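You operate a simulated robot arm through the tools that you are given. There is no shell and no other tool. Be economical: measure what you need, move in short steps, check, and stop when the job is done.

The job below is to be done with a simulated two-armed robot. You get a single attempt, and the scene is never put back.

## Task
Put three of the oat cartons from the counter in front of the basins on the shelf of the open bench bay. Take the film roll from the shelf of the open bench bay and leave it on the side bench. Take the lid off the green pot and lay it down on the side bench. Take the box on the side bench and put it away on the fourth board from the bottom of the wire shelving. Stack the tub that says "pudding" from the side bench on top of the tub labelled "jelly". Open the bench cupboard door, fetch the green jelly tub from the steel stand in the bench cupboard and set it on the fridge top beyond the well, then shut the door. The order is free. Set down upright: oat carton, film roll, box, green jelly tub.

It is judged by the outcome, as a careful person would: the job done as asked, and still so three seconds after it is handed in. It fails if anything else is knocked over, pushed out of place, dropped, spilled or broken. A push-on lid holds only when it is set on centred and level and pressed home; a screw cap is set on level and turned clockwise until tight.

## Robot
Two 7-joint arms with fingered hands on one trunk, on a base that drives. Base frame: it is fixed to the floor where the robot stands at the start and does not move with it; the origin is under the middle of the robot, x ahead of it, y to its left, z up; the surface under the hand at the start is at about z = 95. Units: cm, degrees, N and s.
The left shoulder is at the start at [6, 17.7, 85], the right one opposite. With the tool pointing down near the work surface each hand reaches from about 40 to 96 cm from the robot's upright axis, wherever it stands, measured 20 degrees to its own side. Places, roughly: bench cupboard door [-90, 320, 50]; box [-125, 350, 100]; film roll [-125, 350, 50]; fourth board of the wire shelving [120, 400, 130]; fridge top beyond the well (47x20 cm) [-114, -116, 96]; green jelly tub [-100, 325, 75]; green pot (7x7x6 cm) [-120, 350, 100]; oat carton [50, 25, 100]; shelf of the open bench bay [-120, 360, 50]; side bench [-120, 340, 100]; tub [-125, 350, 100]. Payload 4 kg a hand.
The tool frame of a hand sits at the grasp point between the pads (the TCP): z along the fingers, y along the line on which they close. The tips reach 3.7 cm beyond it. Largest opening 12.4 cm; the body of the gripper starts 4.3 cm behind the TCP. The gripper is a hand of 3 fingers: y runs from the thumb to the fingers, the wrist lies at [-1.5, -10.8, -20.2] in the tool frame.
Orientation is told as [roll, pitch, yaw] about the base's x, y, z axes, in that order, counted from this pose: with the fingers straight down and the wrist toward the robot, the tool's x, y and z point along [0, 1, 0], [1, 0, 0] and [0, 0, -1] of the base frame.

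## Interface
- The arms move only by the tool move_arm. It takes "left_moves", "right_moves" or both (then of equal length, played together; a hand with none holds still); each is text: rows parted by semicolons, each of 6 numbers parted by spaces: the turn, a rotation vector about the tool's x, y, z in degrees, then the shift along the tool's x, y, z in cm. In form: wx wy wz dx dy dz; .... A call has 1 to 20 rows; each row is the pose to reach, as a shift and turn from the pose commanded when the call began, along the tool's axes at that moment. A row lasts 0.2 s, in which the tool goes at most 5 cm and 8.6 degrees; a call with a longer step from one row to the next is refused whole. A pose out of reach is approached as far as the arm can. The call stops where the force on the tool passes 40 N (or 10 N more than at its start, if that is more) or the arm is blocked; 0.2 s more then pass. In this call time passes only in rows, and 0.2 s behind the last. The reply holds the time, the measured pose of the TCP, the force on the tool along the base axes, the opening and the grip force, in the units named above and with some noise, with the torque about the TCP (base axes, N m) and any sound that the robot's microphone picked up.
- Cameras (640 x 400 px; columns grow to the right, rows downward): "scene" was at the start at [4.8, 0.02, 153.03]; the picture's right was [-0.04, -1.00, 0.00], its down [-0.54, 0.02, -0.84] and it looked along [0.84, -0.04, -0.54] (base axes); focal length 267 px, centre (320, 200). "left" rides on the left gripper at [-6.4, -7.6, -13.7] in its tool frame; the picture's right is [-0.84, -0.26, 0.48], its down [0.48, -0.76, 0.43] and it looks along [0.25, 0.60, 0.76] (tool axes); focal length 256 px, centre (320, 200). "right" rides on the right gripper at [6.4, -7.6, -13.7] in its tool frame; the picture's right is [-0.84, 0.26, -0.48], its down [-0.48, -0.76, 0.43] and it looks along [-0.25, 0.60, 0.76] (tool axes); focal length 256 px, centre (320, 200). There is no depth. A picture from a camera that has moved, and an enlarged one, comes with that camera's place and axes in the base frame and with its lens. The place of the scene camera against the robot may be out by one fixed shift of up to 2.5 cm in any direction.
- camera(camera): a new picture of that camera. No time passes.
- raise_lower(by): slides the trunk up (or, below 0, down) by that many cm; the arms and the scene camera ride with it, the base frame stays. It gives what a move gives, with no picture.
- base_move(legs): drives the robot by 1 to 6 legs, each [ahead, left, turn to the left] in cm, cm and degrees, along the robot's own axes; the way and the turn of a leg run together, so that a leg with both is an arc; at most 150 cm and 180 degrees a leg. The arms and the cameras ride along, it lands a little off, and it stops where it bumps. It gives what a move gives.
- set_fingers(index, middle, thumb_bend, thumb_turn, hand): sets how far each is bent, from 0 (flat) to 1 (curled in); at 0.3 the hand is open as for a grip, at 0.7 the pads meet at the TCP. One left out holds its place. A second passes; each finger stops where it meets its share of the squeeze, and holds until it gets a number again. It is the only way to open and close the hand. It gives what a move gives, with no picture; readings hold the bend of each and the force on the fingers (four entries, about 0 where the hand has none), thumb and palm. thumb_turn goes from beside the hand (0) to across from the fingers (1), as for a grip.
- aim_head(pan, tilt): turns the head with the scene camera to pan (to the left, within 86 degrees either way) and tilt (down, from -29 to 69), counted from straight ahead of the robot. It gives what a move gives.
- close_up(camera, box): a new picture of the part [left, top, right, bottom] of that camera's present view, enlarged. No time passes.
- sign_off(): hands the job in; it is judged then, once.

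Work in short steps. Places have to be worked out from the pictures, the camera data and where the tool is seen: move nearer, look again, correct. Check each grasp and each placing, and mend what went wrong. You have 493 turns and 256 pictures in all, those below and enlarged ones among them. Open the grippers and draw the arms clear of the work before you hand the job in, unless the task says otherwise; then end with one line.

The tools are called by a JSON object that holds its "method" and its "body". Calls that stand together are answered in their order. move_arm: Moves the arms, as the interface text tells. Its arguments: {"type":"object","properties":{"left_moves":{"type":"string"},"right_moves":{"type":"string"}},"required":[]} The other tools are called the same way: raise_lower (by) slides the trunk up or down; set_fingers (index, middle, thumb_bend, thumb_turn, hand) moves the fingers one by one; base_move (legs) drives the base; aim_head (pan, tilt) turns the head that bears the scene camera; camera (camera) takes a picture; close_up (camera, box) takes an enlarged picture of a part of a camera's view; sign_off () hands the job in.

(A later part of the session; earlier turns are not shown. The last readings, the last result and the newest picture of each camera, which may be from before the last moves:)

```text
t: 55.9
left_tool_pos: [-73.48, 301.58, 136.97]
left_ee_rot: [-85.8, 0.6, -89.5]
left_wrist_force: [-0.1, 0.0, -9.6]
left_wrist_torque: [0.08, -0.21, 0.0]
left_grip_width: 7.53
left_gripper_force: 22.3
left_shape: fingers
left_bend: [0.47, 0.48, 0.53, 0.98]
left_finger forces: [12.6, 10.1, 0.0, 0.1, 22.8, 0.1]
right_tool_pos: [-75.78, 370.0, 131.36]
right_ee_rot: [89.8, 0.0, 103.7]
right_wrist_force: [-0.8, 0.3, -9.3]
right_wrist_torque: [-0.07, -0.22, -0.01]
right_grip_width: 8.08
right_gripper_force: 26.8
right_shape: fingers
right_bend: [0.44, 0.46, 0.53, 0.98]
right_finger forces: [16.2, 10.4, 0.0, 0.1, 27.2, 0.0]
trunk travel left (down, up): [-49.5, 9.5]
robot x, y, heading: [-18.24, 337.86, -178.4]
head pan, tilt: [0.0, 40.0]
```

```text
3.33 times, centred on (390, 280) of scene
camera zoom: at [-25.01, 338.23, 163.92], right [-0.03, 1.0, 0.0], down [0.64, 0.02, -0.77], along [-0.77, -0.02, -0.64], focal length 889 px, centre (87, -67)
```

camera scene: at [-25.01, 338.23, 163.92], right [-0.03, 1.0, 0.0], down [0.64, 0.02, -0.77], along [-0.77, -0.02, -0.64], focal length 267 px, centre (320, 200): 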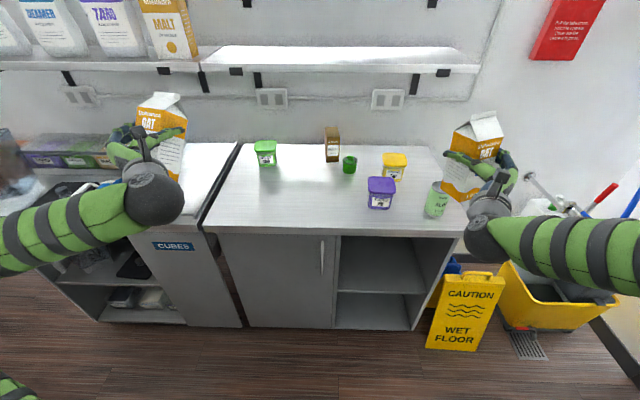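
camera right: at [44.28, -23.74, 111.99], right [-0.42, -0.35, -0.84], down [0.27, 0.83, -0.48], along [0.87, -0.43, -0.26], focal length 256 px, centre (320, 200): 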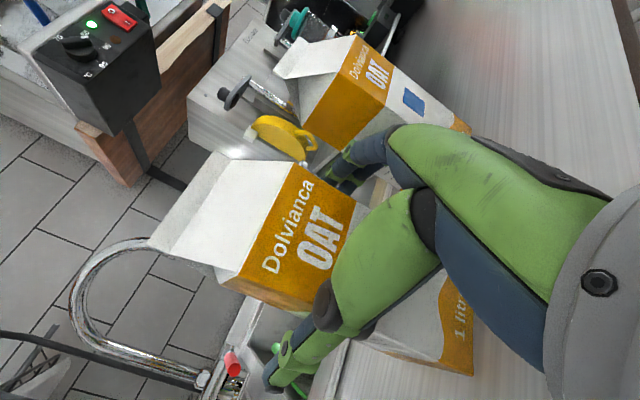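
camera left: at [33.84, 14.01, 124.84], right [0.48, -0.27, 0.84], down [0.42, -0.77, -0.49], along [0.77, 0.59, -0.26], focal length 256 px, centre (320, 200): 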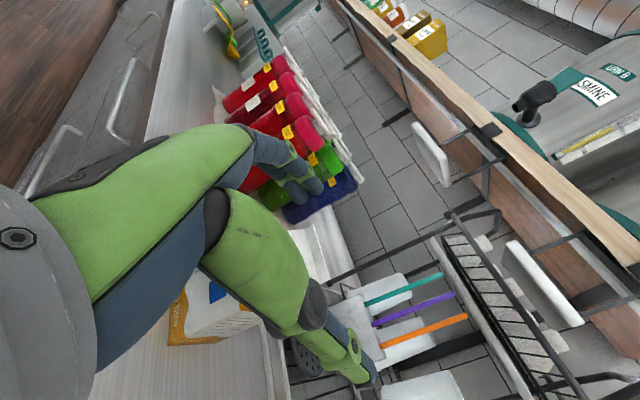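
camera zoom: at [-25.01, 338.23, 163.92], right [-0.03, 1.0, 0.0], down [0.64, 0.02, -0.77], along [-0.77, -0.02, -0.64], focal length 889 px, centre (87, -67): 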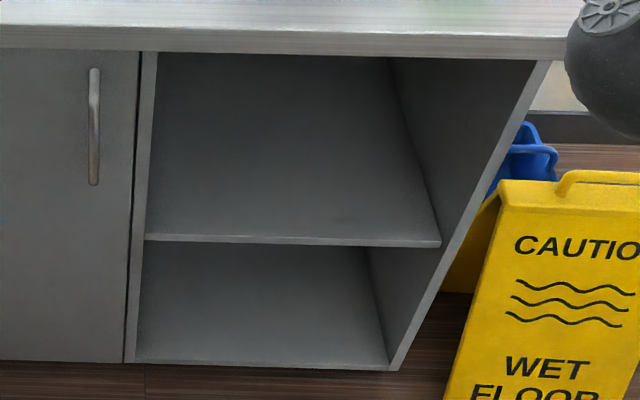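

The shelf looks empty up to x≈-123, so the roll must sit deeper. I back off 12 cm and lower the trunk to look into the bay.

{"method": "base_move", "body": {"legs": [[-12, 0, 0]]}}

{"method": "raise_lower", "body": {"by": -45}}

{"method": "aim_head", "body": {"pan": 0, "tilt": 30}}

{"method": "camera", "body": {"camera": "scene"}}

```text
t: 57.1
left_tool_pos: [-61.65, 301.89, 136.87]
left_ee_rot: [-85.8, 0.5, -89.6]
left_wrist_force: [0.6, 0.0, -9.5]
left_wrist_torque: [0.1, -0.24, 0.02]
left_grip_width: 7.53
left_gripper_force: 23.0
left_shape: fingers
left_bend: [0.47, 0.48, 0.53, 0.98]
left_finger forces: [12.6, 10.0, 0.0, 0.1, 22.9, 0.0]
right_tool_pos: [-63.8, 370.31, 131.44]
right_ee_rot: [90.1, 0.1, 103.7]
right_wrist_force: [0.2, 0.0, -9.1]
right_wrist_torque: [-0.07, -0.26, -0.01]
right_grip_width: 8.09
right_gripper_force: 27.4
right_shape: fingers
right_bend: [0.44, 0.46, 0.53, 0.98]
right_finger forces: [16.3, 10.3, 0.0, 0.0, 27.4, 0.1]
trunk travel left (down, up): [-49.5, 9.5]
robot x, y, heading: [-6.1, 338.26, -178.1]
head pan, tilt: [0.0, 40.0]
```

```text
refused: -45 is not a number from -40 to 40
```

```text
t: 57.8
left_tool_pos: [-61.85, 301.92, 136.76]
left_ee_rot: [-85.7, 0.6, -89.5]
left_wrist_force: [1.0, 0.0, -10.2]
left_wrist_torque: [0.09, -0.23, -0.03]
left_grip_width: 7.51
left_gripper_force: 22.7
left_shape: fingers
left_bend: [0.47, 0.48, 0.53, 0.98]
left_finger forces: [12.7, 10.1, 0.0, 0.1, 22.8, 0.0]
right_tool_pos: [-63.98, 370.32, 131.37]
right_ee_rot: [89.8, 0.2, 103.8]
right_wrist_force: [-0.5, 0.1, -9.0]
right_wrist_torque: [-0.09, -0.21, -0.03]
right_grip_width: 8.06
right_gripper_force: 27.1
right_shape: fingers
right_bend: [0.44, 0.46, 0.53, 0.98]
right_finger forces: [16.1, 10.5, 0.0, 0.1, 27.3, 0.1]
trunk travel left (down, up): [-49.5, 9.5]
robot x, y, heading: [-6.49, 338.0, -178.8]
head pan, tilt: [0.0, 30.0]
```

```text
231 pictures are left
camera scene: at [-13.89, 338.47, 165.45], right [-0.03, 1.0, 0.0], down [0.5, 0.02, -0.87], along [-0.86, -0.03, -0.5], focal length 267 px, centre (320, 200)
```

scene: 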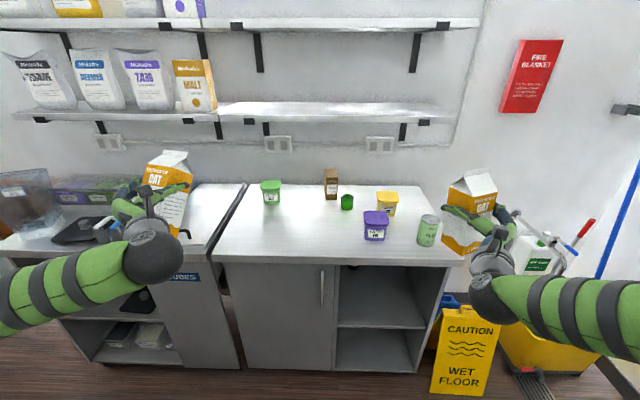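

The raise limit is 40 cm per call; I lower by 40.

{"method": "raise_lower", "body": {"by": -40}}

{"method": "camera", "body": {"camera": "scene"}}

```text
t: 61.6
left_tool_pos: [-61.88, 301.86, 96.92]
left_ee_rot: [-85.8, 0.6, -89.5]
left_wrist_force: [-0.1, 0.6, -10.4]
left_wrist_torque: [0.09, -0.21, 0.01]
left_grip_width: 7.52
left_gripper_force: 23.3
left_shape: fingers
left_bend: [0.47, 0.48, 0.53, 0.98]
left_finger forces: [12.7, 10.1, 0.0, 0.0, 22.9, 0.0]
right_tool_pos: [-64.07, 370.34, 91.4]
right_ee_rot: [89.9, 0.1, 103.8]
right_wrist_force: [-1.4, -0.1, -9.6]
right_wrist_torque: [-0.05, -0.23, 0.03]
right_grip_width: 8.08
right_gripper_force: 27.2
right_shape: fingers
right_bend: [0.44, 0.46, 0.53, 0.98]
right_finger forces: [16.2, 10.3, 0.0, 0.0, 27.2, 0.0]
trunk travel left (down, up): [-9.5, 49.5]
robot x, y, heading: [-6.3, 337.95, -178.4]
head pan, tilt: [0.0, 30.0]
```

```text
230 pictures are left
camera scene: at [-13.85, 338.48, 125.46], right [-0.03, 1.0, 0.0], down [0.5, 0.02, -0.87], along [-0.87, -0.03, -0.5], focal length 267 px, centre (320, 200)
```

scene: 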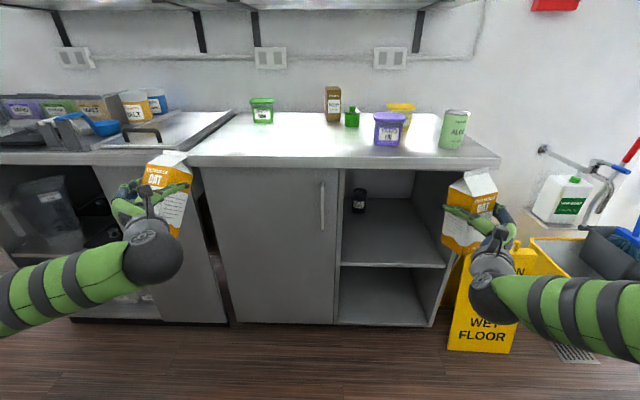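

Film roll seen at about (-127, 354) on the shelf (z≈54); bay spans y≈344–383. Right carton goes to y≈373 near the front; I lower and straighten the right hand first, clear of the bench.

{"method": "move_arm", "body": {"right_moves": "-3.5 0 0 -4 0 0;-7 0 0 -8 0 0;-10.5 0 0 -12 0 0;-13.8 0 0 -16 0 0"}}

{"method": "raise_lower", "body": {"by": -8.5}}

{"method": "camera", "body": {"camera": "scene"}}

```text
t: 62.6
left_tool_pos: [-61.91, 301.82, 96.88]
left_ee_rot: [-85.8, 0.6, -89.5]
left_wrist_force: [1.2, -0.1, -8.7]
left_wrist_torque: [0.13, -0.21, -0.03]
left_grip_width: 7.51
left_gripper_force: 23.3
left_shape: fingers
left_bend: [0.47, 0.48, 0.53, 0.98]
left_finger forces: [12.7, 10.1, 0.0, 0.1, 22.7, 0.0]
right_tool_pos: [-63.67, 370.3, 75.29]
right_ee_rot: [89.9, 0.0, 89.8]
right_wrist_force: [-0.7, -0.5, -8.8]
right_wrist_torque: [-0.16, -0.2, 0.03]
right_grip_width: 8.05
right_gripper_force: 26.4
right_shape: fingers
right_bend: [0.44, 0.46, 0.53, 0.98]
right_finger forces: [16.0, 10.0, 0.0, 0.1, 26.9, 0.1]
trunk travel left (down, up): [-9.5, 49.5]
robot x, y, heading: [-6.65, 338.25, -178.1]
head pan, tilt: [0.0, 30.0]
```

```text
t: 63.9
left_tool_pos: [-61.79, 301.86, 88.35]
left_ee_rot: [-85.9, 0.6, -89.5]
left_wrist_force: [0.4, -0.7, -9.7]
left_wrist_torque: [0.1, -0.2, 0.04]
left_grip_width: 7.53
left_gripper_force: 22.4
left_shape: fingers
left_bend: [0.47, 0.48, 0.53, 0.98]
left_finger forces: [12.7, 10.1, 0.1, 0.0, 22.8, 0.0]
right_tool_pos: [-63.62, 370.21, 66.89]
right_ee_rot: [89.8, 0.1, 90.0]
right_wrist_force: [0.3, -0.4, -9.3]
right_wrist_torque: [-0.12, -0.21, -0.03]
right_grip_width: 8.03
right_gripper_force: 26.0
right_shape: fingers
right_bend: [0.44, 0.46, 0.53, 0.98]
right_finger forces: [16.0, 10.1, 0.0, 0.0, 26.9, 0.1]
trunk travel left (down, up): [-1.0, 58.0]
robot x, y, heading: [-6.61, 338.26, -178.2]
head pan, tilt: [0.0, 30.0]
```

```text
229 pictures are left
camera scene: at [-13.84, 338.48, 116.96], right [-0.03, 1.0, 0.0], down [0.5, 0.02, -0.87], along [-0.87, -0.03, -0.5], focal length 267 px, centre (320, 200)
```

scene: 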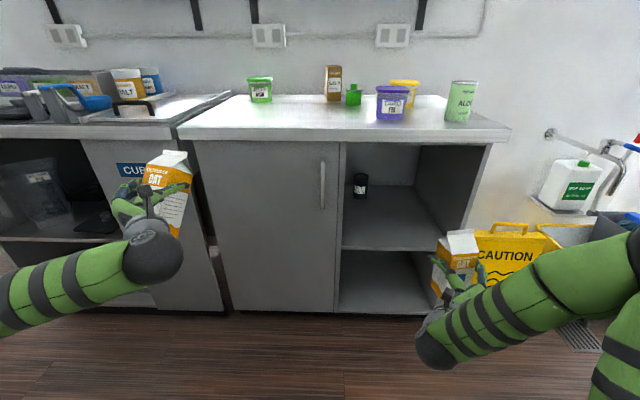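

Shelf height confirmed at z≈54. I raise the right carton 2.5 cm, then drive ahead 18 cm toward the bay.

{"method": "move_arm", "body": {"right_moves": "0 0 0 2.5 1.5 0"}}

{"method": "base_move", "body": {"legs": [[18, 0, 0]]}}

{"method": "camera", "body": {"camera": "scene"}}

```text
t: 64.2
left_tool_pos: [-61.88, 301.93, 88.23]
left_ee_rot: [-85.6, 0.6, -89.5]
left_wrist_force: [-0.9, -0.1, -10.4]
left_wrist_torque: [0.07, -0.17, 0.01]
left_grip_width: 7.54
left_gripper_force: 22.7
left_shape: fingers
left_bend: [0.47, 0.48, 0.53, 0.98]
left_finger forces: [12.7, 10.1, 0.0, 0.0, 22.7, 0.0]
right_tool_pos: [-63.9, 371.56, 69.48]
right_ee_rot: [89.7, 0.0, 90.1]
right_wrist_force: [-0.4, 1.0, -10.4]
right_wrist_torque: [-0.14, -0.18, -0.03]
right_grip_width: 8.02
right_gripper_force: 27.4
right_shape: fingers
right_bend: [0.44, 0.46, 0.53, 0.98]
right_finger forces: [16.3, 10.1, 0.0, 0.0, 27.5, 0.0]
trunk travel left (down, up): [-1.0, 58.0]
robot x, y, heading: [-6.49, 338.24, -178.4]
head pan, tilt: [0.0, 30.0]
```

```text
t: 65.8
left_tool_pos: [-79.73, 301.29, 88.36]
left_ee_rot: [-85.8, 0.6, -89.4]
left_wrist_force: [15.5, 2.1, -13.9]
left_wrist_torque: [0.07, -0.21, 0.17]
left_grip_width: 7.62
left_gripper_force: 24.9
left_shape: fingers
left_bend: [0.47, 0.48, 0.52, 0.99]
left_finger forces: [12.2, 9.7, 0.0, 0.0, 28.0, 0.0]
right_tool_pos: [-81.8, 371.03, 69.4]
right_ee_rot: [89.9, 0.1, 90.1]
right_wrist_force: [1.0, 0.0, -9.7]
right_wrist_torque: [-0.11, -0.26, 0.0]
right_grip_width: 8.08
right_gripper_force: 26.7
right_shape: fingers
right_bend: [0.44, 0.46, 0.53, 0.98]
right_finger forces: [16.1, 10.3, 0.1, 0.1, 27.3, 0.1]
trunk travel left (down, up): [-1.0, 58.0]
robot x, y, heading: [-24.12, 337.85, -177.9]
head pan, tilt: [0.0, 30.0]
```

```text
228 pictures are left
camera scene: at [-31.78, 337.92, 116.96], right [-0.03, 1.0, 0.0], down [0.5, 0.02, -0.87], along [-0.87, -0.03, -0.5], focal length 267 px, centre (320, 200)
```

scene: 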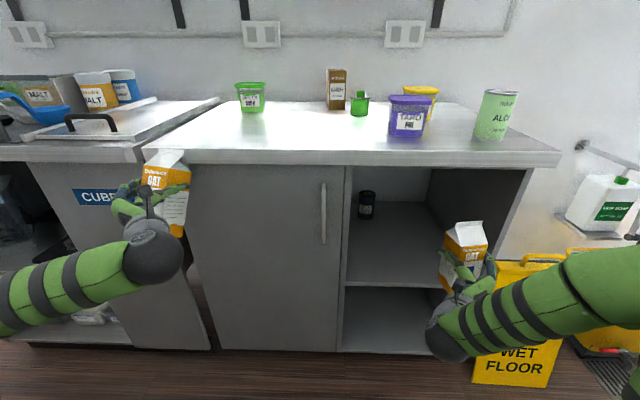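

The left carton touches the bench edge (15 N), so I draw the left hand back 5 cm.

{"method": "move_arm", "body": {"left_moves": "0 0 0 0 1 -3;0 0 0 0 2 -6"}}

{"method": "close_up", "body": {"camera": "scene", "box": [100, 100, 260, 260]}}

```text
t: 66.4
left_tool_pos: [-73.75, 299.08, 88.7]
left_ee_rot: [-85.7, 0.5, -89.4]
left_wrist_force: [-0.7, -0.7, -9.8]
left_wrist_torque: [0.06, -0.23, -0.03]
left_grip_width: 7.62
left_gripper_force: 23.7
left_shape: fingers
left_bend: [0.47, 0.48, 0.53, 0.98]
left_finger forces: [13.7, 10.3, 0.0, 0.0, 24.0, 0.1]
right_tool_pos: [-81.85, 370.99, 69.39]
right_ee_rot: [89.8, 0.1, 90.1]
right_wrist_force: [0.5, -0.2, -9.7]
right_wrist_torque: [-0.14, -0.16, 0.03]
right_grip_width: 8.09
right_gripper_force: 27.3
right_shape: fingers
right_bend: [0.44, 0.46, 0.53, 0.98]
right_finger forces: [16.2, 10.4, 0.1, 0.1, 27.2, 0.1]
trunk travel left (down, up): [-1.0, 58.0]
robot x, y, heading: [-24.23, 337.77, -178.5]
head pan, tilt: [0.0, 30.0]
```

```text
2.50 times, centred on (180, 180) of scene
camera zoom: at [-31.88, 337.92, 116.96], right [-0.03, 1.0, 0.0], down [0.5, 0.02, -0.87], along [-0.86, -0.03, -0.5], focal length 667 px, centre (670, 250)
```

zoom: 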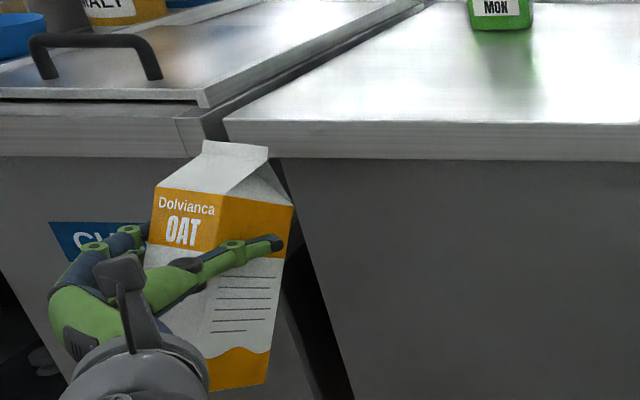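

Clear now. Right carton enters the bay: advance 19 cm at bottom height ≈59.

{"method": "move_arm", "body": {"right_moves": "0 0 0 0 0.5 4;0 0 0 0 1 8;0 0 0 0 1.5 12;0 0 0 0 1.5 16;0 0 0 0 1.5 19.5"}}

{"method": "camera", "body": {"camera": "scene"}}

```text
t: 67.6
left_tool_pos: [-73.7, 298.98, 88.69]
left_ee_rot: [-85.7, 0.6, -89.4]
left_wrist_force: [-0.4, -0.2, -9.4]
left_wrist_torque: [0.12, -0.24, -0.01]
left_grip_width: 7.64
left_gripper_force: 24.1
left_shape: fingers
left_bend: [0.47, 0.48, 0.53, 0.98]
left_finger forces: [13.8, 10.4, 0.0, 0.0, 24.1, 0.0]
right_tool_pos: [-101.45, 372.45, 69.16]
right_ee_rot: [89.9, 0.0, 90.1]
right_wrist_force: [1.0, -0.1, -9.2]
right_wrist_torque: [-0.1, -0.18, 0.01]
right_grip_width: 8.03
right_gripper_force: 26.9
right_shape: fingers
right_bend: [0.44, 0.46, 0.53, 0.98]
right_finger forces: [16.4, 10.3, 0.0, 0.1, 27.3, 0.0]
trunk travel left (down, up): [-1.0, 58.0]
robot x, y, heading: [-24.64, 337.45, -178.3]
head pan, tilt: [0.0, 30.0]
```

```text
226 pictures are left
camera scene: at [-31.86, 337.92, 116.95], right [-0.03, 1.0, 0.0], down [0.5, 0.02, -0.87], along [-0.87, -0.03, -0.5], focal length 267 px, centre (320, 200)
```

scene: 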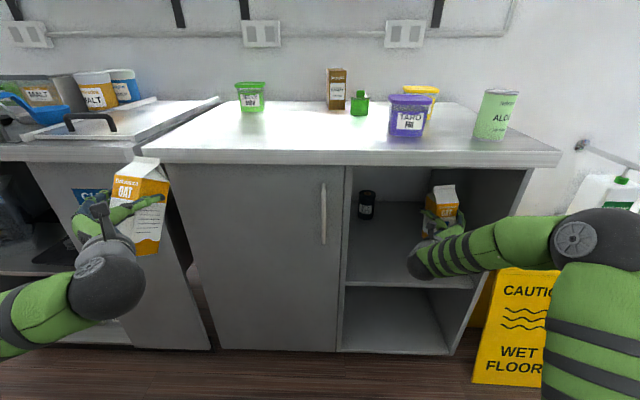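

Carton is inside the bay. I lower it gently until it rests on the shelf.

{"method": "move_arm", "body": {"right_moves": "0 0 0 -2 0 0;0 0 0 -3 0 0;0 0 0 -3.7 0 0"}}

{"method": "close_up", "body": {"camera": "scene", "box": [340, 150, 500, 310]}}

```text
t: 68.4
left_tool_pos: [-73.78, 299.02, 88.76]
left_ee_rot: [-85.7, 0.7, -89.4]
left_wrist_force: [0.2, 0.2, -10.1]
left_wrist_torque: [0.08, -0.24, 0.0]
left_grip_width: 7.63
left_gripper_force: 23.2
left_shape: fingers
left_bend: [0.47, 0.48, 0.53, 0.98]
left_finger forces: [13.8, 10.3, 0.1, 0.1, 24.1, 0.0]
right_tool_pos: [-101.54, 372.55, 65.6]
right_ee_rot: [89.8, 0.1, 90.1]
right_wrist_force: [0.1, 0.8, -10.6]
right_wrist_torque: [-0.13, -0.24, 0.02]
right_grip_width: 8.06
right_gripper_force: 26.6
right_shape: fingers
right_bend: [0.44, 0.46, 0.53, 0.98]
right_finger forces: [16.3, 10.1, 0.0, 0.1, 27.3, 0.0]
trunk travel left (down, up): [-1.0, 58.0]
robot x, y, heading: [-24.76, 337.68, -178.2]
head pan, tilt: [0.0, 30.0]
```

```text
2.50 times, centred on (420, 230) of scene
camera zoom: at [-31.88, 337.91, 116.95], right [-0.03, 1.0, 0.0], down [0.5, 0.02, -0.87], along [-0.86, -0.03, -0.5], focal length 667 px, centre (70, 125)
```

zoom: 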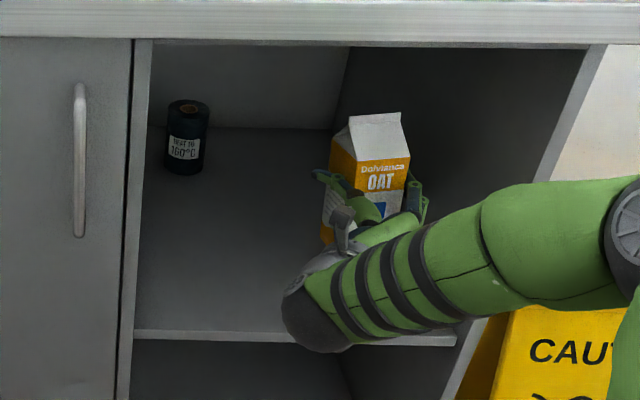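

No contact yet; continue lowering in small steps.

{"method": "move_arm", "body": {"right_moves": "0 0 0 -0.5 0 0;0 0 0 -1 0 0"}}

{"method": "move_arm", "body": {"right_moves": "0 0 0 -0.4 0 0;0 0 0 -0.8 0 0"}}

```text
t: 69.0
left_tool_pos: [-73.71, 299.03, 88.75]
left_ee_rot: [-85.7, 0.5, -89.4]
left_wrist_force: [-0.3, -0.2, -9.8]
left_wrist_torque: [0.05, -0.25, -0.01]
left_grip_width: 7.66
left_gripper_force: 24.2
left_shape: fingers
left_bend: [0.47, 0.48, 0.53, 0.98]
left_finger forces: [13.8, 10.4, 0.0, 0.1, 24.1, 0.0]
right_tool_pos: [-101.26, 372.46, 64.7]
right_ee_rot: [89.8, 0.1, 90.1]
right_wrist_force: [0.0, -0.5, -9.0]
right_wrist_torque: [-0.12, -0.17, -0.03]
right_grip_width: 8.04
right_gripper_force: 27.1
right_shape: fingers
right_bend: [0.44, 0.46, 0.53, 0.98]
right_finger forces: [16.3, 10.2, 0.1, 0.0, 27.2, 0.0]
trunk travel left (down, up): [-1.0, 58.0]
robot x, y, heading: [-24.41, 337.68, -178.2]
head pan, tilt: [0.0, 30.0]
```

```text
t: 69.6
left_tool_pos: [-73.75, 299.06, 88.76]
left_ee_rot: [-85.6, 0.7, -89.4]
left_wrist_force: [-0.2, -0.2, -9.3]
left_wrist_torque: [0.09, -0.23, -0.02]
left_grip_width: 7.65
left_gripper_force: 24.2
left_shape: fingers
left_bend: [0.47, 0.48, 0.53, 0.98]
left_finger forces: [13.8, 10.4, 0.1, 0.1, 24.2, 0.1]
right_tool_pos: [-101.39, 372.53, 63.79]
right_ee_rot: [89.8, 0.0, 90.0]
right_wrist_force: [0.2, 0.6, -9.0]
right_wrist_torque: [-0.14, -0.16, 0.0]
right_grip_width: 8.08
right_gripper_force: 26.5
right_shape: fingers
right_bend: [0.44, 0.46, 0.53, 0.98]
right_finger forces: [16.4, 10.1, 0.1, 0.1, 27.3, 0.1]
trunk travel left (down, up): [-1.0, 58.0]
robot x, y, heading: [-24.79, 338.0, -178.4]
head pan, tilt: [0.0, 30.0]
```

{"method": "move_arm", "body": {"right_moves": "0 0 0 -0.5 0 0;0 0 0 -1 0 0;0 0 0 -1.5 0 0"}}

{"method": "close_up", "body": {"camera": "scene", "box": [340, 150, 500, 310]}}

```text
t: 70.4
left_tool_pos: [-73.76, 299.11, 88.7]
left_ee_rot: [-85.7, 0.7, -89.4]
left_wrist_force: [-1.0, -0.3, -9.9]
left_wrist_torque: [0.1, -0.2, -0.03]
left_grip_width: 7.66
left_gripper_force: 23.9
left_shape: fingers
left_bend: [0.47, 0.48, 0.53, 0.98]
left_finger forces: [13.9, 10.4, 0.0, 0.1, 24.2, 0.0]
right_tool_pos: [-101.26, 372.58, 62.27]
right_ee_rot: [89.8, 0.1, 90.0]
right_wrist_force: [0.0, 0.9, -8.9]
right_wrist_torque: [-0.13, -0.18, 0.05]
right_grip_width: 8.06
right_gripper_force: 27.1
right_shape: fingers
right_bend: [0.44, 0.46, 0.53, 0.98]
right_finger forces: [16.3, 10.2, 0.1, 0.1, 27.3, 0.0]
trunk travel left (down, up): [-1.0, 58.0]
robot x, y, heading: [-24.87, 337.87, -178.3]
head pan, tilt: [0.0, 30.0]
```

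```text
2.50 times, centred on (420, 230) of scene
camera zoom: at [-31.88, 337.91, 116.95], right [-0.03, 1.0, 0.0], down [0.5, 0.02, -0.87], along [-0.86, -0.03, -0.5], focal length 667 px, centre (70, 125)
```

zoom: 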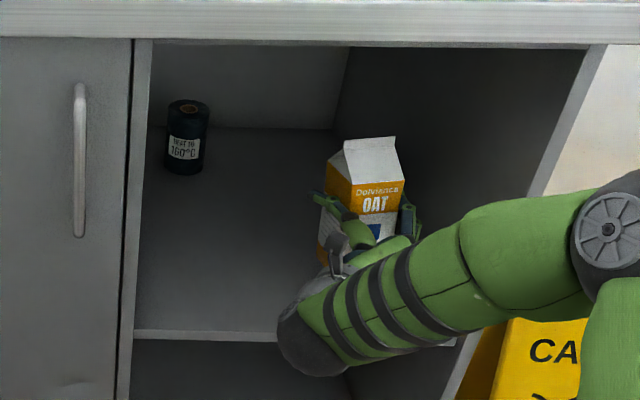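

Still free; keep lowering.

{"method": "move_arm", "body": {"right_moves": "0 0 0 -0.5 0 0;0 0 0 -1 0 0;0 0 0 -1.5 0 0"}}

{"method": "move_arm", "body": {"right_moves": "0 0 0 -0.5 0 0;0 0 0 -1 0 0"}}

```text
t: 71.2
left_tool_pos: [-73.75, 299.09, 88.72]
left_ee_rot: [-85.7, 0.6, -89.4]
left_wrist_force: [-0.1, -1.3, -9.9]
left_wrist_torque: [0.08, -0.2, -0.03]
left_grip_width: 7.64
left_gripper_force: 24.5
left_shape: fingers
left_bend: [0.47, 0.48, 0.53, 0.98]
left_finger forces: [13.8, 10.5, 0.0, 0.0, 24.0, 0.0]
right_tool_pos: [-101.28, 372.59, 60.81]
right_ee_rot: [89.8, 0.1, 90.1]
right_wrist_force: [0.3, 0.7, -9.3]
right_wrist_torque: [-0.14, -0.19, 0.01]
right_grip_width: 8.07
right_gripper_force: 27.1
right_shape: fingers
right_bend: [0.44, 0.46, 0.53, 0.98]
right_finger forces: [16.3, 10.2, 0.0, 0.0, 27.4, 0.0]
trunk travel left (down, up): [-1.0, 58.0]
robot x, y, heading: [-24.43, 337.74, -178.5]
head pan, tilt: [0.0, 30.0]
```

```text
t: 71.8
left_tool_pos: [-73.72, 299.14, 88.69]
left_ee_rot: [-85.7, 0.6, -89.3]
left_wrist_force: [0.0, -0.1, -10.6]
left_wrist_torque: [0.11, -0.3, 0.03]
left_grip_width: 7.63
left_gripper_force: 24.3
left_shape: fingers
left_bend: [0.47, 0.48, 0.53, 0.98]
left_finger forces: [13.8, 10.4, 0.1, 0.0, 24.1, 0.0]
right_tool_pos: [-101.27, 372.53, 59.82]
right_ee_rot: [89.8, 0.1, 90.1]
right_wrist_force: [-0.4, -0.5, -10.4]
right_wrist_torque: [-0.17, -0.22, 0.0]
right_grip_width: 8.04
right_gripper_force: 27.2
right_shape: fingers
right_bend: [0.44, 0.46, 0.53, 0.98]
right_finger forces: [16.3, 10.1, 0.0, 0.1, 27.3, 0.0]
trunk travel left (down, up): [-1.0, 58.0]
robot x, y, heading: [-24.18, 338.1, -178.3]
head pan, tilt: [0.0, 30.0]
```

Carton bottom should be near z≈49; check with the right-hand camera.

{"method": "camera", "body": {"camera": "right"}}

{"method": "close_up", "body": {"camera": "scene", "box": [340, 150, 500, 310]}}

```text
223 pictures are left
camera right: at [-87.67, 364.87, 66.22], right [0.48, 0.26, -0.84], down [-0.43, -0.76, -0.48], along [-0.76, 0.6, -0.26], focal length 256 px, centre (320, 200)
```

right: 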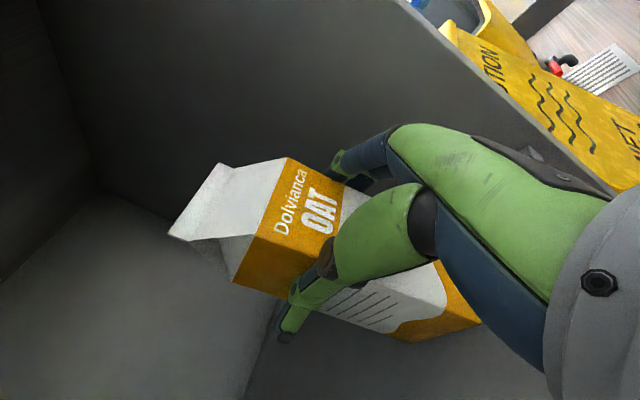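

```text
2.50 times, centred on (420, 230) of scene
camera zoom: at [-31.88, 337.91, 116.95], right [-0.03, 1.0, 0.0], down [0.5, 0.02, -0.87], along [-0.86, -0.03, -0.5], focal length 667 px, centre (70, 125)
```

zoom: 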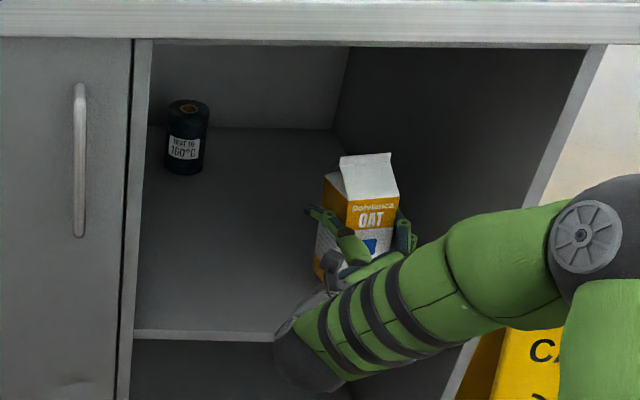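

Still no contact force; keep going down.

{"method": "move_arm", "body": {"right_moves": "0 0 0 -0.4 0 0;0 0 0 -0.8 0 0;0 0 0 -1.2 0 0"}}

{"method": "move_arm", "body": {"right_moves": "0 0 0 -0.4 0 0;0 0 0 -0.8 0 0;0 0 0 -1.2 0 0"}}

```text
t: 72.6
left_tool_pos: [-73.66, 299.03, 88.75]
left_ee_rot: [-85.8, 0.6, -89.3]
left_wrist_force: [0.3, -0.1, -10.2]
left_wrist_torque: [0.08, -0.27, 0.01]
left_grip_width: 7.64
left_gripper_force: 23.9
left_shape: fingers
left_bend: [0.47, 0.48, 0.53, 0.98]
left_finger forces: [13.9, 10.5, 0.0, 0.0, 24.1, 0.0]
right_tool_pos: [-101.26, 372.68, 58.86]
right_ee_rot: [90.1, 0.1, 90.0]
right_wrist_force: [2.5, 2.5, 1.4]
right_wrist_torque: [-0.13, 0.08, -0.04]
right_grip_width: 8.04
right_gripper_force: 27.1
right_shape: fingers
right_bend: [0.44, 0.46, 0.53, 0.97]
right_finger forces: [18.3, 10.0, 0.1, 0.0, 26.7, 0.1]
trunk travel left (down, up): [-1.0, 58.0]
robot x, y, heading: [-24.3, 337.69, -178.1]
head pan, tilt: [0.0, 30.0]
```

```text
t: 73.4
left_tool_pos: [-73.6, 298.97, 88.76]
left_ee_rot: [-85.9, 0.7, -89.4]
left_wrist_force: [0.7, -0.6, -9.9]
left_wrist_torque: [0.09, -0.25, 0.03]
left_grip_width: 7.66
left_gripper_force: 24.1
left_shape: fingers
left_bend: [0.47, 0.48, 0.53, 0.98]
left_finger forces: [13.8, 10.3, 0.0, 0.0, 24.1, 0.0]
right_tool_pos: [-101.25, 372.52, 57.98]
right_ee_rot: [90.4, -0.2, 90.0]
right_wrist_force: [8.5, 4.2, 29.4]
right_wrist_torque: [0.52, 0.38, -0.2]
right_grip_width: 8.04
right_gripper_force: 27.6
right_shape: fingers
right_bend: [0.43, 0.46, 0.54, 0.94]
right_finger forces: [17.9, 11.7, 0.2, 0.1, 26.6, 0.0]
trunk travel left (down, up): [-1.0, 58.0]
robot x, y, heading: [-24.87, 337.87, -178.4]
head pan, tilt: [0.0, 30.0]
```

Contact at z≈58.9 (shelf ≈48.5). I back off the pressure and release.

{"method": "move_arm", "body": {"right_moves": "0 0 0 1.0 0 0"}}

{"method": "set_fingers", "body": {"hand": "right", "index": 0.35, "middle": 0.35, "thumb_bend": 0.35}}

{"method": "camera", "body": {"camera": "right"}}

```text
t: 73.8
left_tool_pos: [-73.64, 299.03, 88.67]
left_ee_rot: [-85.7, 0.6, -89.4]
left_wrist_force: [0.0, 0.4, -10.0]
left_wrist_torque: [0.11, -0.23, 0.03]
left_grip_width: 7.66
left_gripper_force: 23.9
left_shape: fingers
left_bend: [0.47, 0.48, 0.53, 0.98]
left_finger forces: [13.8, 10.4, 0.0, 0.0, 24.0, 0.0]
right_tool_pos: [-101.06, 372.46, 58.22]
right_ee_rot: [89.6, 0.1, 90.0]
right_wrist_force: [3.8, 6.5, 8.2]
right_wrist_torque: [0.17, 0.4, -0.24]
right_grip_width: 8.05
right_gripper_force: 27.5
right_shape: fingers
right_bend: [0.43, 0.46, 0.54, 0.96]
right_finger forces: [18.5, 12.3, 0.0, 0.1, 24.8, 0.1]
trunk travel left (down, up): [-1.0, 58.0]
robot x, y, heading: [-24.83, 337.65, -178.2]
head pan, tilt: [0.0, 30.0]
```

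```text
t: 74.8
left_tool_pos: [-73.72, 299.01, 88.76]
left_ee_rot: [-85.8, 0.6, -89.4]
left_wrist_force: [-0.1, -0.1, -10.0]
left_wrist_torque: [0.08, -0.23, -0.03]
left_grip_width: 7.63
left_gripper_force: 23.5
left_shape: fingers
left_bend: [0.47, 0.48, 0.53, 0.98]
left_finger forces: [13.9, 10.3, 0.0, 0.0, 24.1, 0.0]
right_tool_pos: [-101.15, 372.47, 58.32]
right_ee_rot: [89.8, 0.0, 90.1]
right_wrist_force: [-0.2, -0.4, 0.2]
right_wrist_torque: [0.02, 0.03, 0.02]
right_grip_width: 10.85
right_gripper_force: 0.0
right_shape: fingers
right_bend: [0.35, 0.35, 0.35, 0.97]
right_finger forces: [0.1, 0.1, 0.0, 0.1, 0.0, 0.0]
trunk travel left (down, up): [-1.0, 58.0]
robot x, y, heading: [-24.3, 337.87, -178.2]
head pan, tilt: [0.0, 30.0]
```

```text
221 pictures are left
camera right: at [-87.58, 364.77, 64.91], right [0.48, 0.26, -0.84], down [-0.43, -0.76, -0.48], along [-0.76, 0.6, -0.26], focal length 256 px, centre (320, 200)
```

right: 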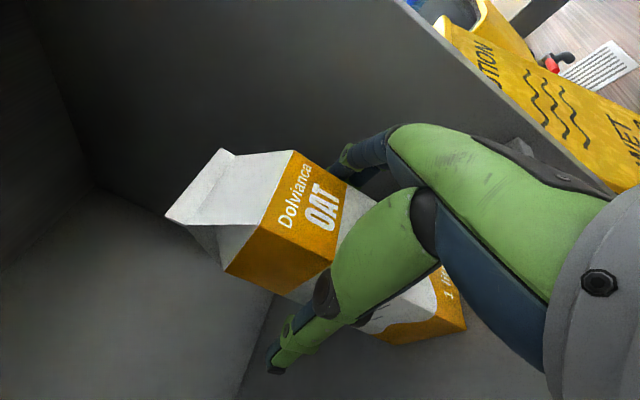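

Released, carton stands. Open wider and withdraw straight back.

{"method": "set_fingers", "body": {"hand": "right", "index": 0.28, "middle": 0.28, "thumb_bend": 0.25}}

{"method": "move_arm", "body": {"right_moves": "0 0 0 0 0 -3;0 0 0 0 0 -7;0 0 0 0 0 -12;0 0 0 0 0 -17;0 0 0 0 0 -22;0 0 0 0 0 -26"}}

{"method": "camera", "body": {"camera": "scene"}}

```text
t: 75.8
left_tool_pos: [-73.78, 299.1, 88.7]
left_ee_rot: [-85.8, 0.5, -89.4]
left_wrist_force: [-0.1, 1.0, -9.6]
left_wrist_torque: [0.1, -0.22, 0.01]
left_grip_width: 7.6
left_gripper_force: 23.8
left_shape: fingers
left_bend: [0.47, 0.48, 0.53, 0.98]
left_finger forces: [13.8, 10.4, 0.0, 0.1, 24.0, 0.1]
right_tool_pos: [-101.33, 372.5, 58.55]
right_ee_rot: [90.0, 0.1, 90.1]
right_wrist_force: [-0.4, -0.3, 0.7]
right_wrist_torque: [0.0, -0.01, -0.02]
right_grip_width: 12.76
right_gripper_force: 0.2
right_shape: fingers
right_bend: [0.28, 0.28, 0.25, 0.97]
right_finger forces: [0.0, 0.0, 0.1, 0.0, 0.1, 0.0]
trunk travel left (down, up): [-1.0, 58.0]
robot x, y, heading: [-24.55, 338.06, -178.2]
head pan, tilt: [0.0, 30.0]
```

```text
t: 77.2
left_tool_pos: [-73.87, 299.04, 88.75]
left_ee_rot: [-85.7, 0.6, -89.4]
left_wrist_force: [-0.8, -0.7, -10.2]
left_wrist_torque: [0.07, -0.25, 0.01]
left_grip_width: 7.65
left_gripper_force: 23.5
left_shape: fingers
left_bend: [0.47, 0.48, 0.53, 0.98]
left_finger forces: [13.8, 10.4, 0.1, 0.1, 24.1, 0.0]
right_tool_pos: [-79.78, 372.56, 57.26]
right_ee_rot: [90.0, -0.1, 90.0]
right_wrist_force: [-0.2, 0.8, 0.4]
right_wrist_torque: [-0.05, -0.04, -0.01]
right_grip_width: 12.77
right_gripper_force: 0.2
right_shape: fingers
right_bend: [0.28, 0.28, 0.25, 0.98]
right_finger forces: [0.0, 0.0, 0.0, 0.0, 0.0, 0.0]
right hand out of reach, approached as far as the arm can: row 5, 6
trunk travel left (down, up): [-1.0, 58.0]
robot x, y, heading: [-24.72, 337.53, -178.2]
head pan, tilt: [0.0, 30.0]
```

```text
220 pictures are left
camera scene: at [-31.82, 337.88, 116.96], right [-0.03, 1.0, 0.0], down [0.5, 0.02, -0.87], along [-0.87, -0.03, -0.5], focal length 267 px, centre (320, 200)
```

scene: 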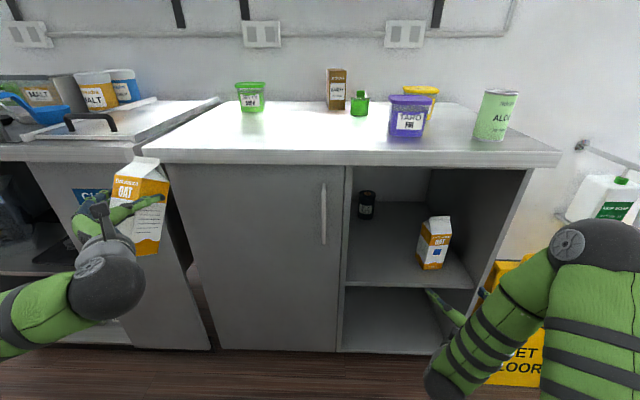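

Carton 3 stands in the bay. Next I set the left carton temporarily on the bench to free that hand: back off, raise the trunk, and look.

{"method": "base_move", "body": {"legs": [[-7, 0, 0]]}}

{"method": "raise_lower", "body": {"by": 30}}

{"method": "camera", "body": {"camera": "scene"}}

```text
t: 78.2
left_tool_pos: [-66.65, 299.14, 88.76]
left_ee_rot: [-85.7, 0.7, -89.3]
left_wrist_force: [-0.3, 1.0, -9.9]
left_wrist_torque: [0.11, -0.23, 0.0]
left_grip_width: 7.63
left_gripper_force: 24.5
left_shape: fingers
left_bend: [0.47, 0.48, 0.53, 0.98]
left_finger forces: [13.7, 10.5, 0.0, 0.0, 24.1, 0.1]
right_tool_pos: [-72.75, 372.77, 57.24]
right_ee_rot: [89.9, 0.0, 90.0]
right_wrist_force: [-1.0, -0.3, -0.2]
right_wrist_torque: [0.02, -0.01, 0.0]
right_grip_width: 12.76
right_gripper_force: 0.0
right_shape: fingers
right_bend: [0.28, 0.28, 0.25, 0.98]
right_finger forces: [0.0, 0.1, 0.0, 0.0, 0.1, 0.0]
trunk travel left (down, up): [-1.0, 58.0]
robot x, y, heading: [-17.65, 337.88, -178.0]
head pan, tilt: [0.0, 30.0]
```

```text
t: 81.2
left_tool_pos: [-66.62, 299.21, 118.78]
left_ee_rot: [-85.7, 0.6, -89.3]
left_wrist_force: [-0.7, 0.1, -10.1]
left_wrist_torque: [0.08, -0.28, -0.02]
left_grip_width: 7.63
left_gripper_force: 24.2
left_shape: fingers
left_bend: [0.47, 0.48, 0.53, 0.98]
left_finger forces: [13.8, 10.6, 0.0, 0.0, 24.1, 0.0]
right_tool_pos: [-72.81, 372.7, 87.23]
right_ee_rot: [89.9, 0.0, 90.1]
right_wrist_force: [0.3, 0.2, 0.4]
right_wrist_torque: [0.0, -0.03, 0.02]
right_grip_width: 12.74
right_gripper_force: 0.0
right_shape: fingers
right_bend: [0.28, 0.28, 0.25, 0.98]
right_finger forces: [0.0, 0.1, 0.1, 0.0, 0.0, 0.0]
trunk travel left (down, up): [-31.0, 28.0]
robot x, y, heading: [-17.54, 338.01, -178.0]
head pan, tilt: [0.0, 30.0]
```

```text
219 pictures are left
camera scene: at [-24.81, 338.09, 146.95], right [-0.03, 1.0, 0.0], down [0.5, 0.02, -0.87], along [-0.87, -0.03, -0.5], focal length 267 px, centre (320, 200)
```

scene: 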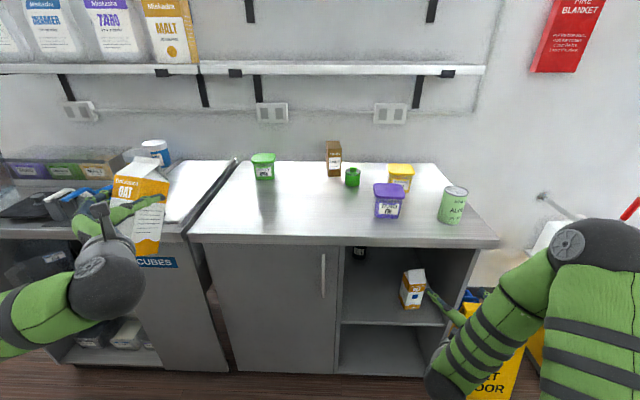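

Bench front-left is free around (-100, 312). I extend the left carton over it.

{"method": "move_arm", "body": {"left_moves": "0 0 0 0 -2 4;0 0 0 0 -4 8;0 0 0 0 -6 12;0 0 0 0 -8 16;0 0 0 0 -10 20;0 0 0 0 -12 24;0 0 0 0 -12 28;0 0 0 0 -12 31"}}

{"method": "move_arm", "body": {"left_moves": "0 0 0 3 0 0;0 0 0 6 0 0;0 0 0 8 0 0;0 0 0 10 0 0"}}

{"method": "camera", "body": {"camera": "scene"}}

```text
t: 83.0
left_tool_pos: [-97.58, 311.16, 116.53]
left_ee_rot: [-85.7, 0.6, -89.3]
left_wrist_force: [-0.6, -0.4, -9.2]
left_wrist_torque: [0.1, -0.28, -0.01]
left_grip_width: 7.63
left_gripper_force: 23.9
left_shape: fingers
left_bend: [0.47, 0.48, 0.53, 0.98]
left_finger forces: [13.8, 10.2, 0.0, 0.0, 23.7, 0.1]
right_tool_pos: [-72.92, 372.73, 87.18]
right_ee_rot: [89.9, -0.1, 90.0]
right_wrist_force: [-0.3, 0.7, -1.3]
right_wrist_torque: [0.02, 0.02, -0.01]
right_grip_width: 12.78
right_gripper_force: 0.1
right_shape: fingers
right_bend: [0.28, 0.28, 0.25, 0.98]
right_finger forces: [0.0, 0.0, 0.1, 0.0, 0.0, 0.1]
trunk travel left (down, up): [-31.0, 28.0]
robot x, y, heading: [-17.25, 338.12, -177.9]
head pan, tilt: [0.0, 30.0]
```

```text
t: 84.0
left_tool_pos: [-97.01, 311.05, 107.04]
left_ee_rot: [-85.0, 0.5, -89.3]
left_wrist_force: [-0.1, -0.2, -8.1]
left_wrist_torque: [-0.01, -0.18, -0.03]
left_grip_width: 7.65
left_gripper_force: 23.7
left_shape: fingers
left_bend: [0.47, 0.48, 0.53, 0.98]
left_finger forces: [13.6, 10.6, 0.1, 0.1, 23.9, 0.0]
left hand out of reach, approached as far as the arm can: row 4
right_tool_pos: [-72.97, 372.69, 87.24]
right_ee_rot: [89.9, -0.1, 90.1]
right_wrist_force: [1.0, -0.2, 0.2]
right_wrist_torque: [0.01, 0.02, 0.02]
right_grip_width: 12.73
right_gripper_force: 0.1
right_shape: fingers
right_bend: [0.28, 0.28, 0.25, 0.98]
right_finger forces: [0.0, 0.0, 0.1, 0.0, 0.0, 0.0]
trunk travel left (down, up): [-31.0, 28.0]
robot x, y, heading: [-17.53, 338.45, -178.0]
head pan, tilt: [0.0, 30.0]
```

```text
218 pictures are left
camera scene: at [-24.81, 338.12, 146.97], right [-0.03, 1.0, 0.0], down [0.5, 0.02, -0.87], along [-0.87, -0.03, -0.5], focal length 267 px, centre (320, 200)
```

scene: 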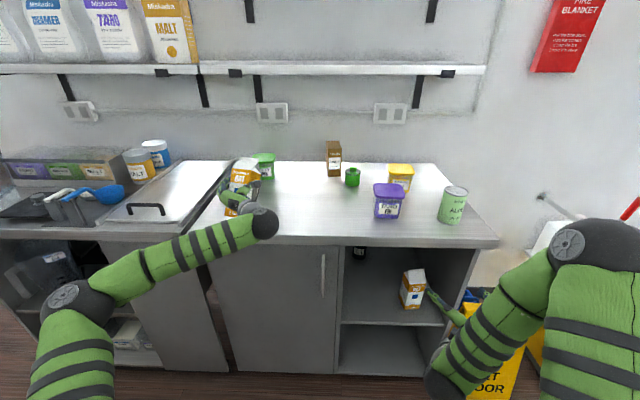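

The arm is at its limit downward, so I use the trunk for the last bit.

{"method": "raise_lower", "body": {"by": -1}}

{"method": "raise_lower", "body": {"by": -0.7}}

{"method": "close_up", "body": {"camera": "scene", "box": [190, 130, 310, 250]}}

```text
t: 84.6
left_tool_pos: [-96.86, 311.21, 106.82]
left_ee_rot: [-85.6, 0.6, -89.4]
left_wrist_force: [-3.2, 0.9, 18.7]
left_wrist_torque: [-0.66, 0.43, -0.11]
left_grip_width: 7.65
left_gripper_force: 23.5
left_shape: fingers
left_bend: [0.47, 0.48, 0.53, 0.96]
left_finger forces: [13.0, 10.7, 0.0, 0.0, 23.7, 0.0]
right_tool_pos: [-72.73, 372.76, 86.38]
right_ee_rot: [89.9, 0.0, 90.0]
right_wrist_force: [0.1, 0.2, -0.1]
right_wrist_torque: [0.02, 0.01, 0.02]
right_grip_width: 12.75
right_gripper_force: 0.0
right_shape: fingers
right_bend: [0.28, 0.28, 0.25, 0.98]
right_finger forces: [0.0, 0.1, 0.0, 0.0, 0.0, 0.0]
trunk travel left (down, up): [-30.0, 29.0]
robot x, y, heading: [-17.72, 338.46, -178.5]
head pan, tilt: [0.0, 30.0]
```

```text
t: 85.1
left_tool_pos: [-96.66, 311.26, 106.08]
left_ee_rot: [-85.6, 0.5, -89.4]
left_wrist_force: [-5.0, 0.2, 33.4]
left_wrist_torque: [-0.57, 0.7, 0.09]
left_grip_width: 7.59
left_gripper_force: 23.1
left_shape: fingers
left_bend: [0.47, 0.48, 0.53, 0.93]
left_finger forces: [12.2, 11.2, 0.1, 0.1, 22.7, 0.0]
right_tool_pos: [-72.73, 372.83, 85.7]
right_ee_rot: [90.1, 0.0, 90.1]
right_wrist_force: [0.1, -0.6, -0.6]
right_wrist_torque: [-0.01, -0.01, 0.01]
right_grip_width: 12.75
right_gripper_force: 0.1
right_shape: fingers
right_bend: [0.28, 0.28, 0.25, 0.98]
right_finger forces: [0.1, 0.0, 0.0, 0.0, 0.0, 0.0]
trunk travel left (down, up): [-29.3, 29.7]
robot x, y, heading: [-17.4, 338.01, -178.2]
head pan, tilt: [0.0, 30.0]
```

```text
3.33 times, centred on (250, 190) of scene
camera zoom: at [-24.52, 338.25, 145.3], right [-0.03, 1.0, 0.0], down [0.5, 0.02, -0.87], along [-0.87, -0.03, -0.5], focal length 889 px, centre (553, 233)
```

zoom: 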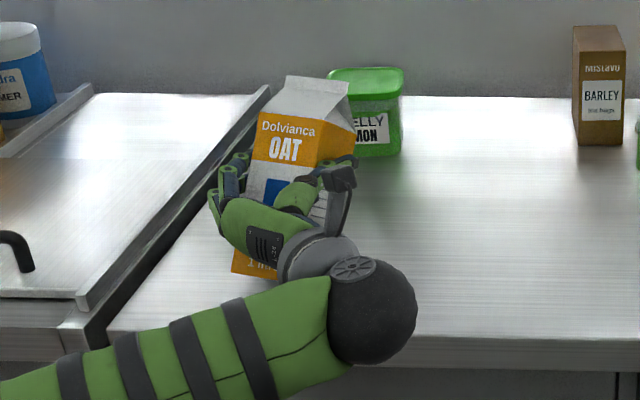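

Contact made; I relieve the pressure by 1.3 cm, release and back out.

{"method": "raise_lower", "body": {"by": 1.2}}

{"method": "set_fingers", "body": {"hand": "left", "index": 0.28, "middle": 0.28, "thumb_bend": 0.25}}

{"method": "close_up", "body": {"camera": "scene", "box": [190, 130, 310, 250]}}

```text
t: 85.7
left_tool_pos: [-96.99, 311.16, 106.47]
left_ee_rot: [-84.8, 0.5, -89.4]
left_wrist_force: [-1.5, 6.2, 3.9]
left_wrist_torque: [0.04, 0.03, -0.12]
left_grip_width: 7.61
left_gripper_force: 24.5
left_shape: fingers
left_bend: [0.47, 0.48, 0.53, 0.95]
left_finger forces: [11.7, 10.6, 0.1, 0.0, 26.7, 0.0]
right_tool_pos: [-72.78, 372.74, 86.85]
right_ee_rot: [90.1, 0.1, 90.0]
right_wrist_force: [-0.6, 0.4, 0.5]
right_wrist_torque: [-0.03, -0.03, 0.01]
right_grip_width: 12.75
right_gripper_force: 0.0
right_shape: fingers
right_bend: [0.28, 0.28, 0.25, 0.98]
right_finger forces: [0.0, 0.1, 0.0, 0.0, 0.0, 0.0]
trunk travel left (down, up): [-30.5, 28.5]
robot x, y, heading: [-17.82, 338.06, -178.1]
head pan, tilt: [0.0, 30.0]
```

```text
t: 86.7
left_tool_pos: [-96.98, 311.04, 106.72]
left_ee_rot: [-85.1, 0.6, -89.5]
left_wrist_force: [0.3, 0.3, -0.1]
left_wrist_torque: [0.04, 0.02, 0.0]
left_grip_width: 12.77
left_gripper_force: 0.1
left_shape: fingers
left_bend: [0.28, 0.28, 0.25, 0.97]
left_finger forces: [0.0, 0.0, 0.0, 0.0, 0.0, 0.0]
right_tool_pos: [-72.92, 372.79, 86.64]
right_ee_rot: [89.9, 0.0, 90.1]
right_wrist_force: [0.5, 0.3, 0.2]
right_wrist_torque: [-0.02, 0.0, 0.01]
right_grip_width: 12.73
right_gripper_force: 0.0
right_shape: fingers
right_bend: [0.28, 0.28, 0.25, 0.98]
right_finger forces: [0.0, 0.0, 0.0, 0.0, 0.1, 0.1]
trunk travel left (down, up): [-30.5, 28.5]
robot x, y, heading: [-17.51, 337.53, -178.0]
head pan, tilt: [0.0, 30.0]
```

```text
3.33 times, centred on (250, 190) of scene
camera zoom: at [-24.75, 338.14, 146.46], right [-0.03, 1.0, 0.0], down [0.5, 0.02, -0.87], along [-0.87, -0.03, -0.5], focal length 889 px, centre (553, 233)
```

zoom: 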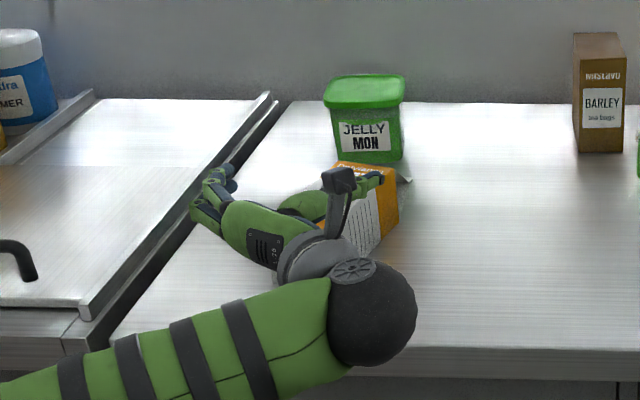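

The carton tipped on release. I look with the left camera to see how it lies.

{"method": "camera", "body": {"camera": "left"}}

```text
215 pictures are left
camera left: at [-83.99, 318.61, 114.38], right [-0.56, 0.24, 0.8], down [-0.4, 0.76, -0.51], along [-0.73, -0.6, -0.33], focal length 256 px, centre (320, 200)
```

left: 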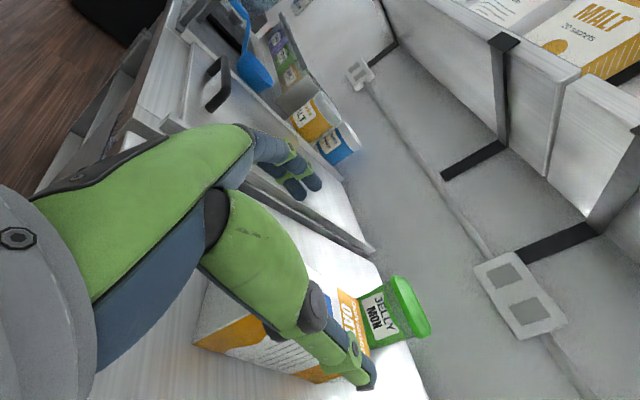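

The carton lies on its back, top toward the wall, near the jelly tub. I back the hand out and look before re-grasping it from above.

{"method": "move_arm", "body": {"left_moves": "0 0 0 -1 0 -2;0 0 0 -2 0 -5;0 0 0 -4 1 -9;0 0 0 -8 2 -13;0 0 0 -12 4 -16"}}

{"method": "raise_lower", "body": {"by": 15}}

{"method": "aim_head", "body": {"pan": 15, "tilt": 40}}

{"method": "camera", "body": {"camera": "scene"}}

```text
refused: row 4 steps farther than a row can; nothing moved
```

```text
t: 88.5
left_tool_pos: [-96.93, 311.15, 121.78]
left_ee_rot: [-85.1, 0.6, -89.3]
left_wrist_force: [0.6, -1.0, 0.5]
left_wrist_torque: [0.0, -0.04, 0.02]
left_grip_width: 12.76
left_gripper_force: 0.0
left_shape: fingers
left_bend: [0.28, 0.28, 0.25, 0.97]
left_finger forces: [0.1, 0.1, 0.0, 0.0, 0.1, 0.0]
right_tool_pos: [-72.92, 372.8, 101.75]
right_ee_rot: [89.9, 0.0, 90.1]
right_wrist_force: [0.0, -0.5, -0.5]
right_wrist_torque: [-0.01, 0.01, 0.01]
right_grip_width: 12.75
right_gripper_force: 0.1
right_shape: fingers
right_bend: [0.28, 0.28, 0.25, 0.98]
right_finger forces: [0.0, 0.0, 0.0, 0.1, 0.0, 0.2]
trunk travel left (down, up): [-45.5, 13.5]
robot x, y, heading: [-17.68, 337.95, -177.8]
head pan, tilt: [0.0, 30.0]
```

```text
t: 89.2
left_tool_pos: [-96.89, 311.08, 121.78]
left_ee_rot: [-85.1, 0.7, -89.4]
left_wrist_force: [-0.2, 1.1, -1.3]
left_wrist_torque: [0.0, -0.01, -0.03]
left_grip_width: 12.78
left_gripper_force: 0.0
left_shape: fingers
left_bend: [0.28, 0.28, 0.25, 0.97]
left_finger forces: [0.0, 0.0, 0.0, 0.1, 0.1, 0.0]
right_tool_pos: [-72.9, 372.78, 101.75]
right_ee_rot: [89.9, 0.0, 90.2]
right_wrist_force: [0.2, -0.4, 1.1]
right_wrist_torque: [0.02, 0.0, -0.01]
right_grip_width: 12.79
right_gripper_force: 0.1
right_shape: fingers
right_bend: [0.28, 0.28, 0.25, 0.98]
right_finger forces: [0.0, 0.0, 0.0, 0.0, 0.1, 0.0]
trunk travel left (down, up): [-45.5, 13.5]
robot x, y, heading: [-17.56, 338.11, -178.0]
head pan, tilt: [15.0, 40.0]
```

```text
214 pictures are left
camera scene: at [-23.85, 335.97, 159.93], right [-0.29, 0.96, 0.0], down [0.61, 0.19, -0.77], along [-0.73, -0.22, -0.64], focal length 267 px, centre (320, 200)
```

scene: 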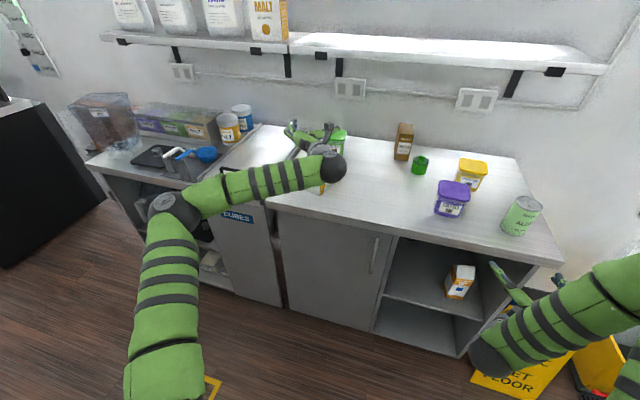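

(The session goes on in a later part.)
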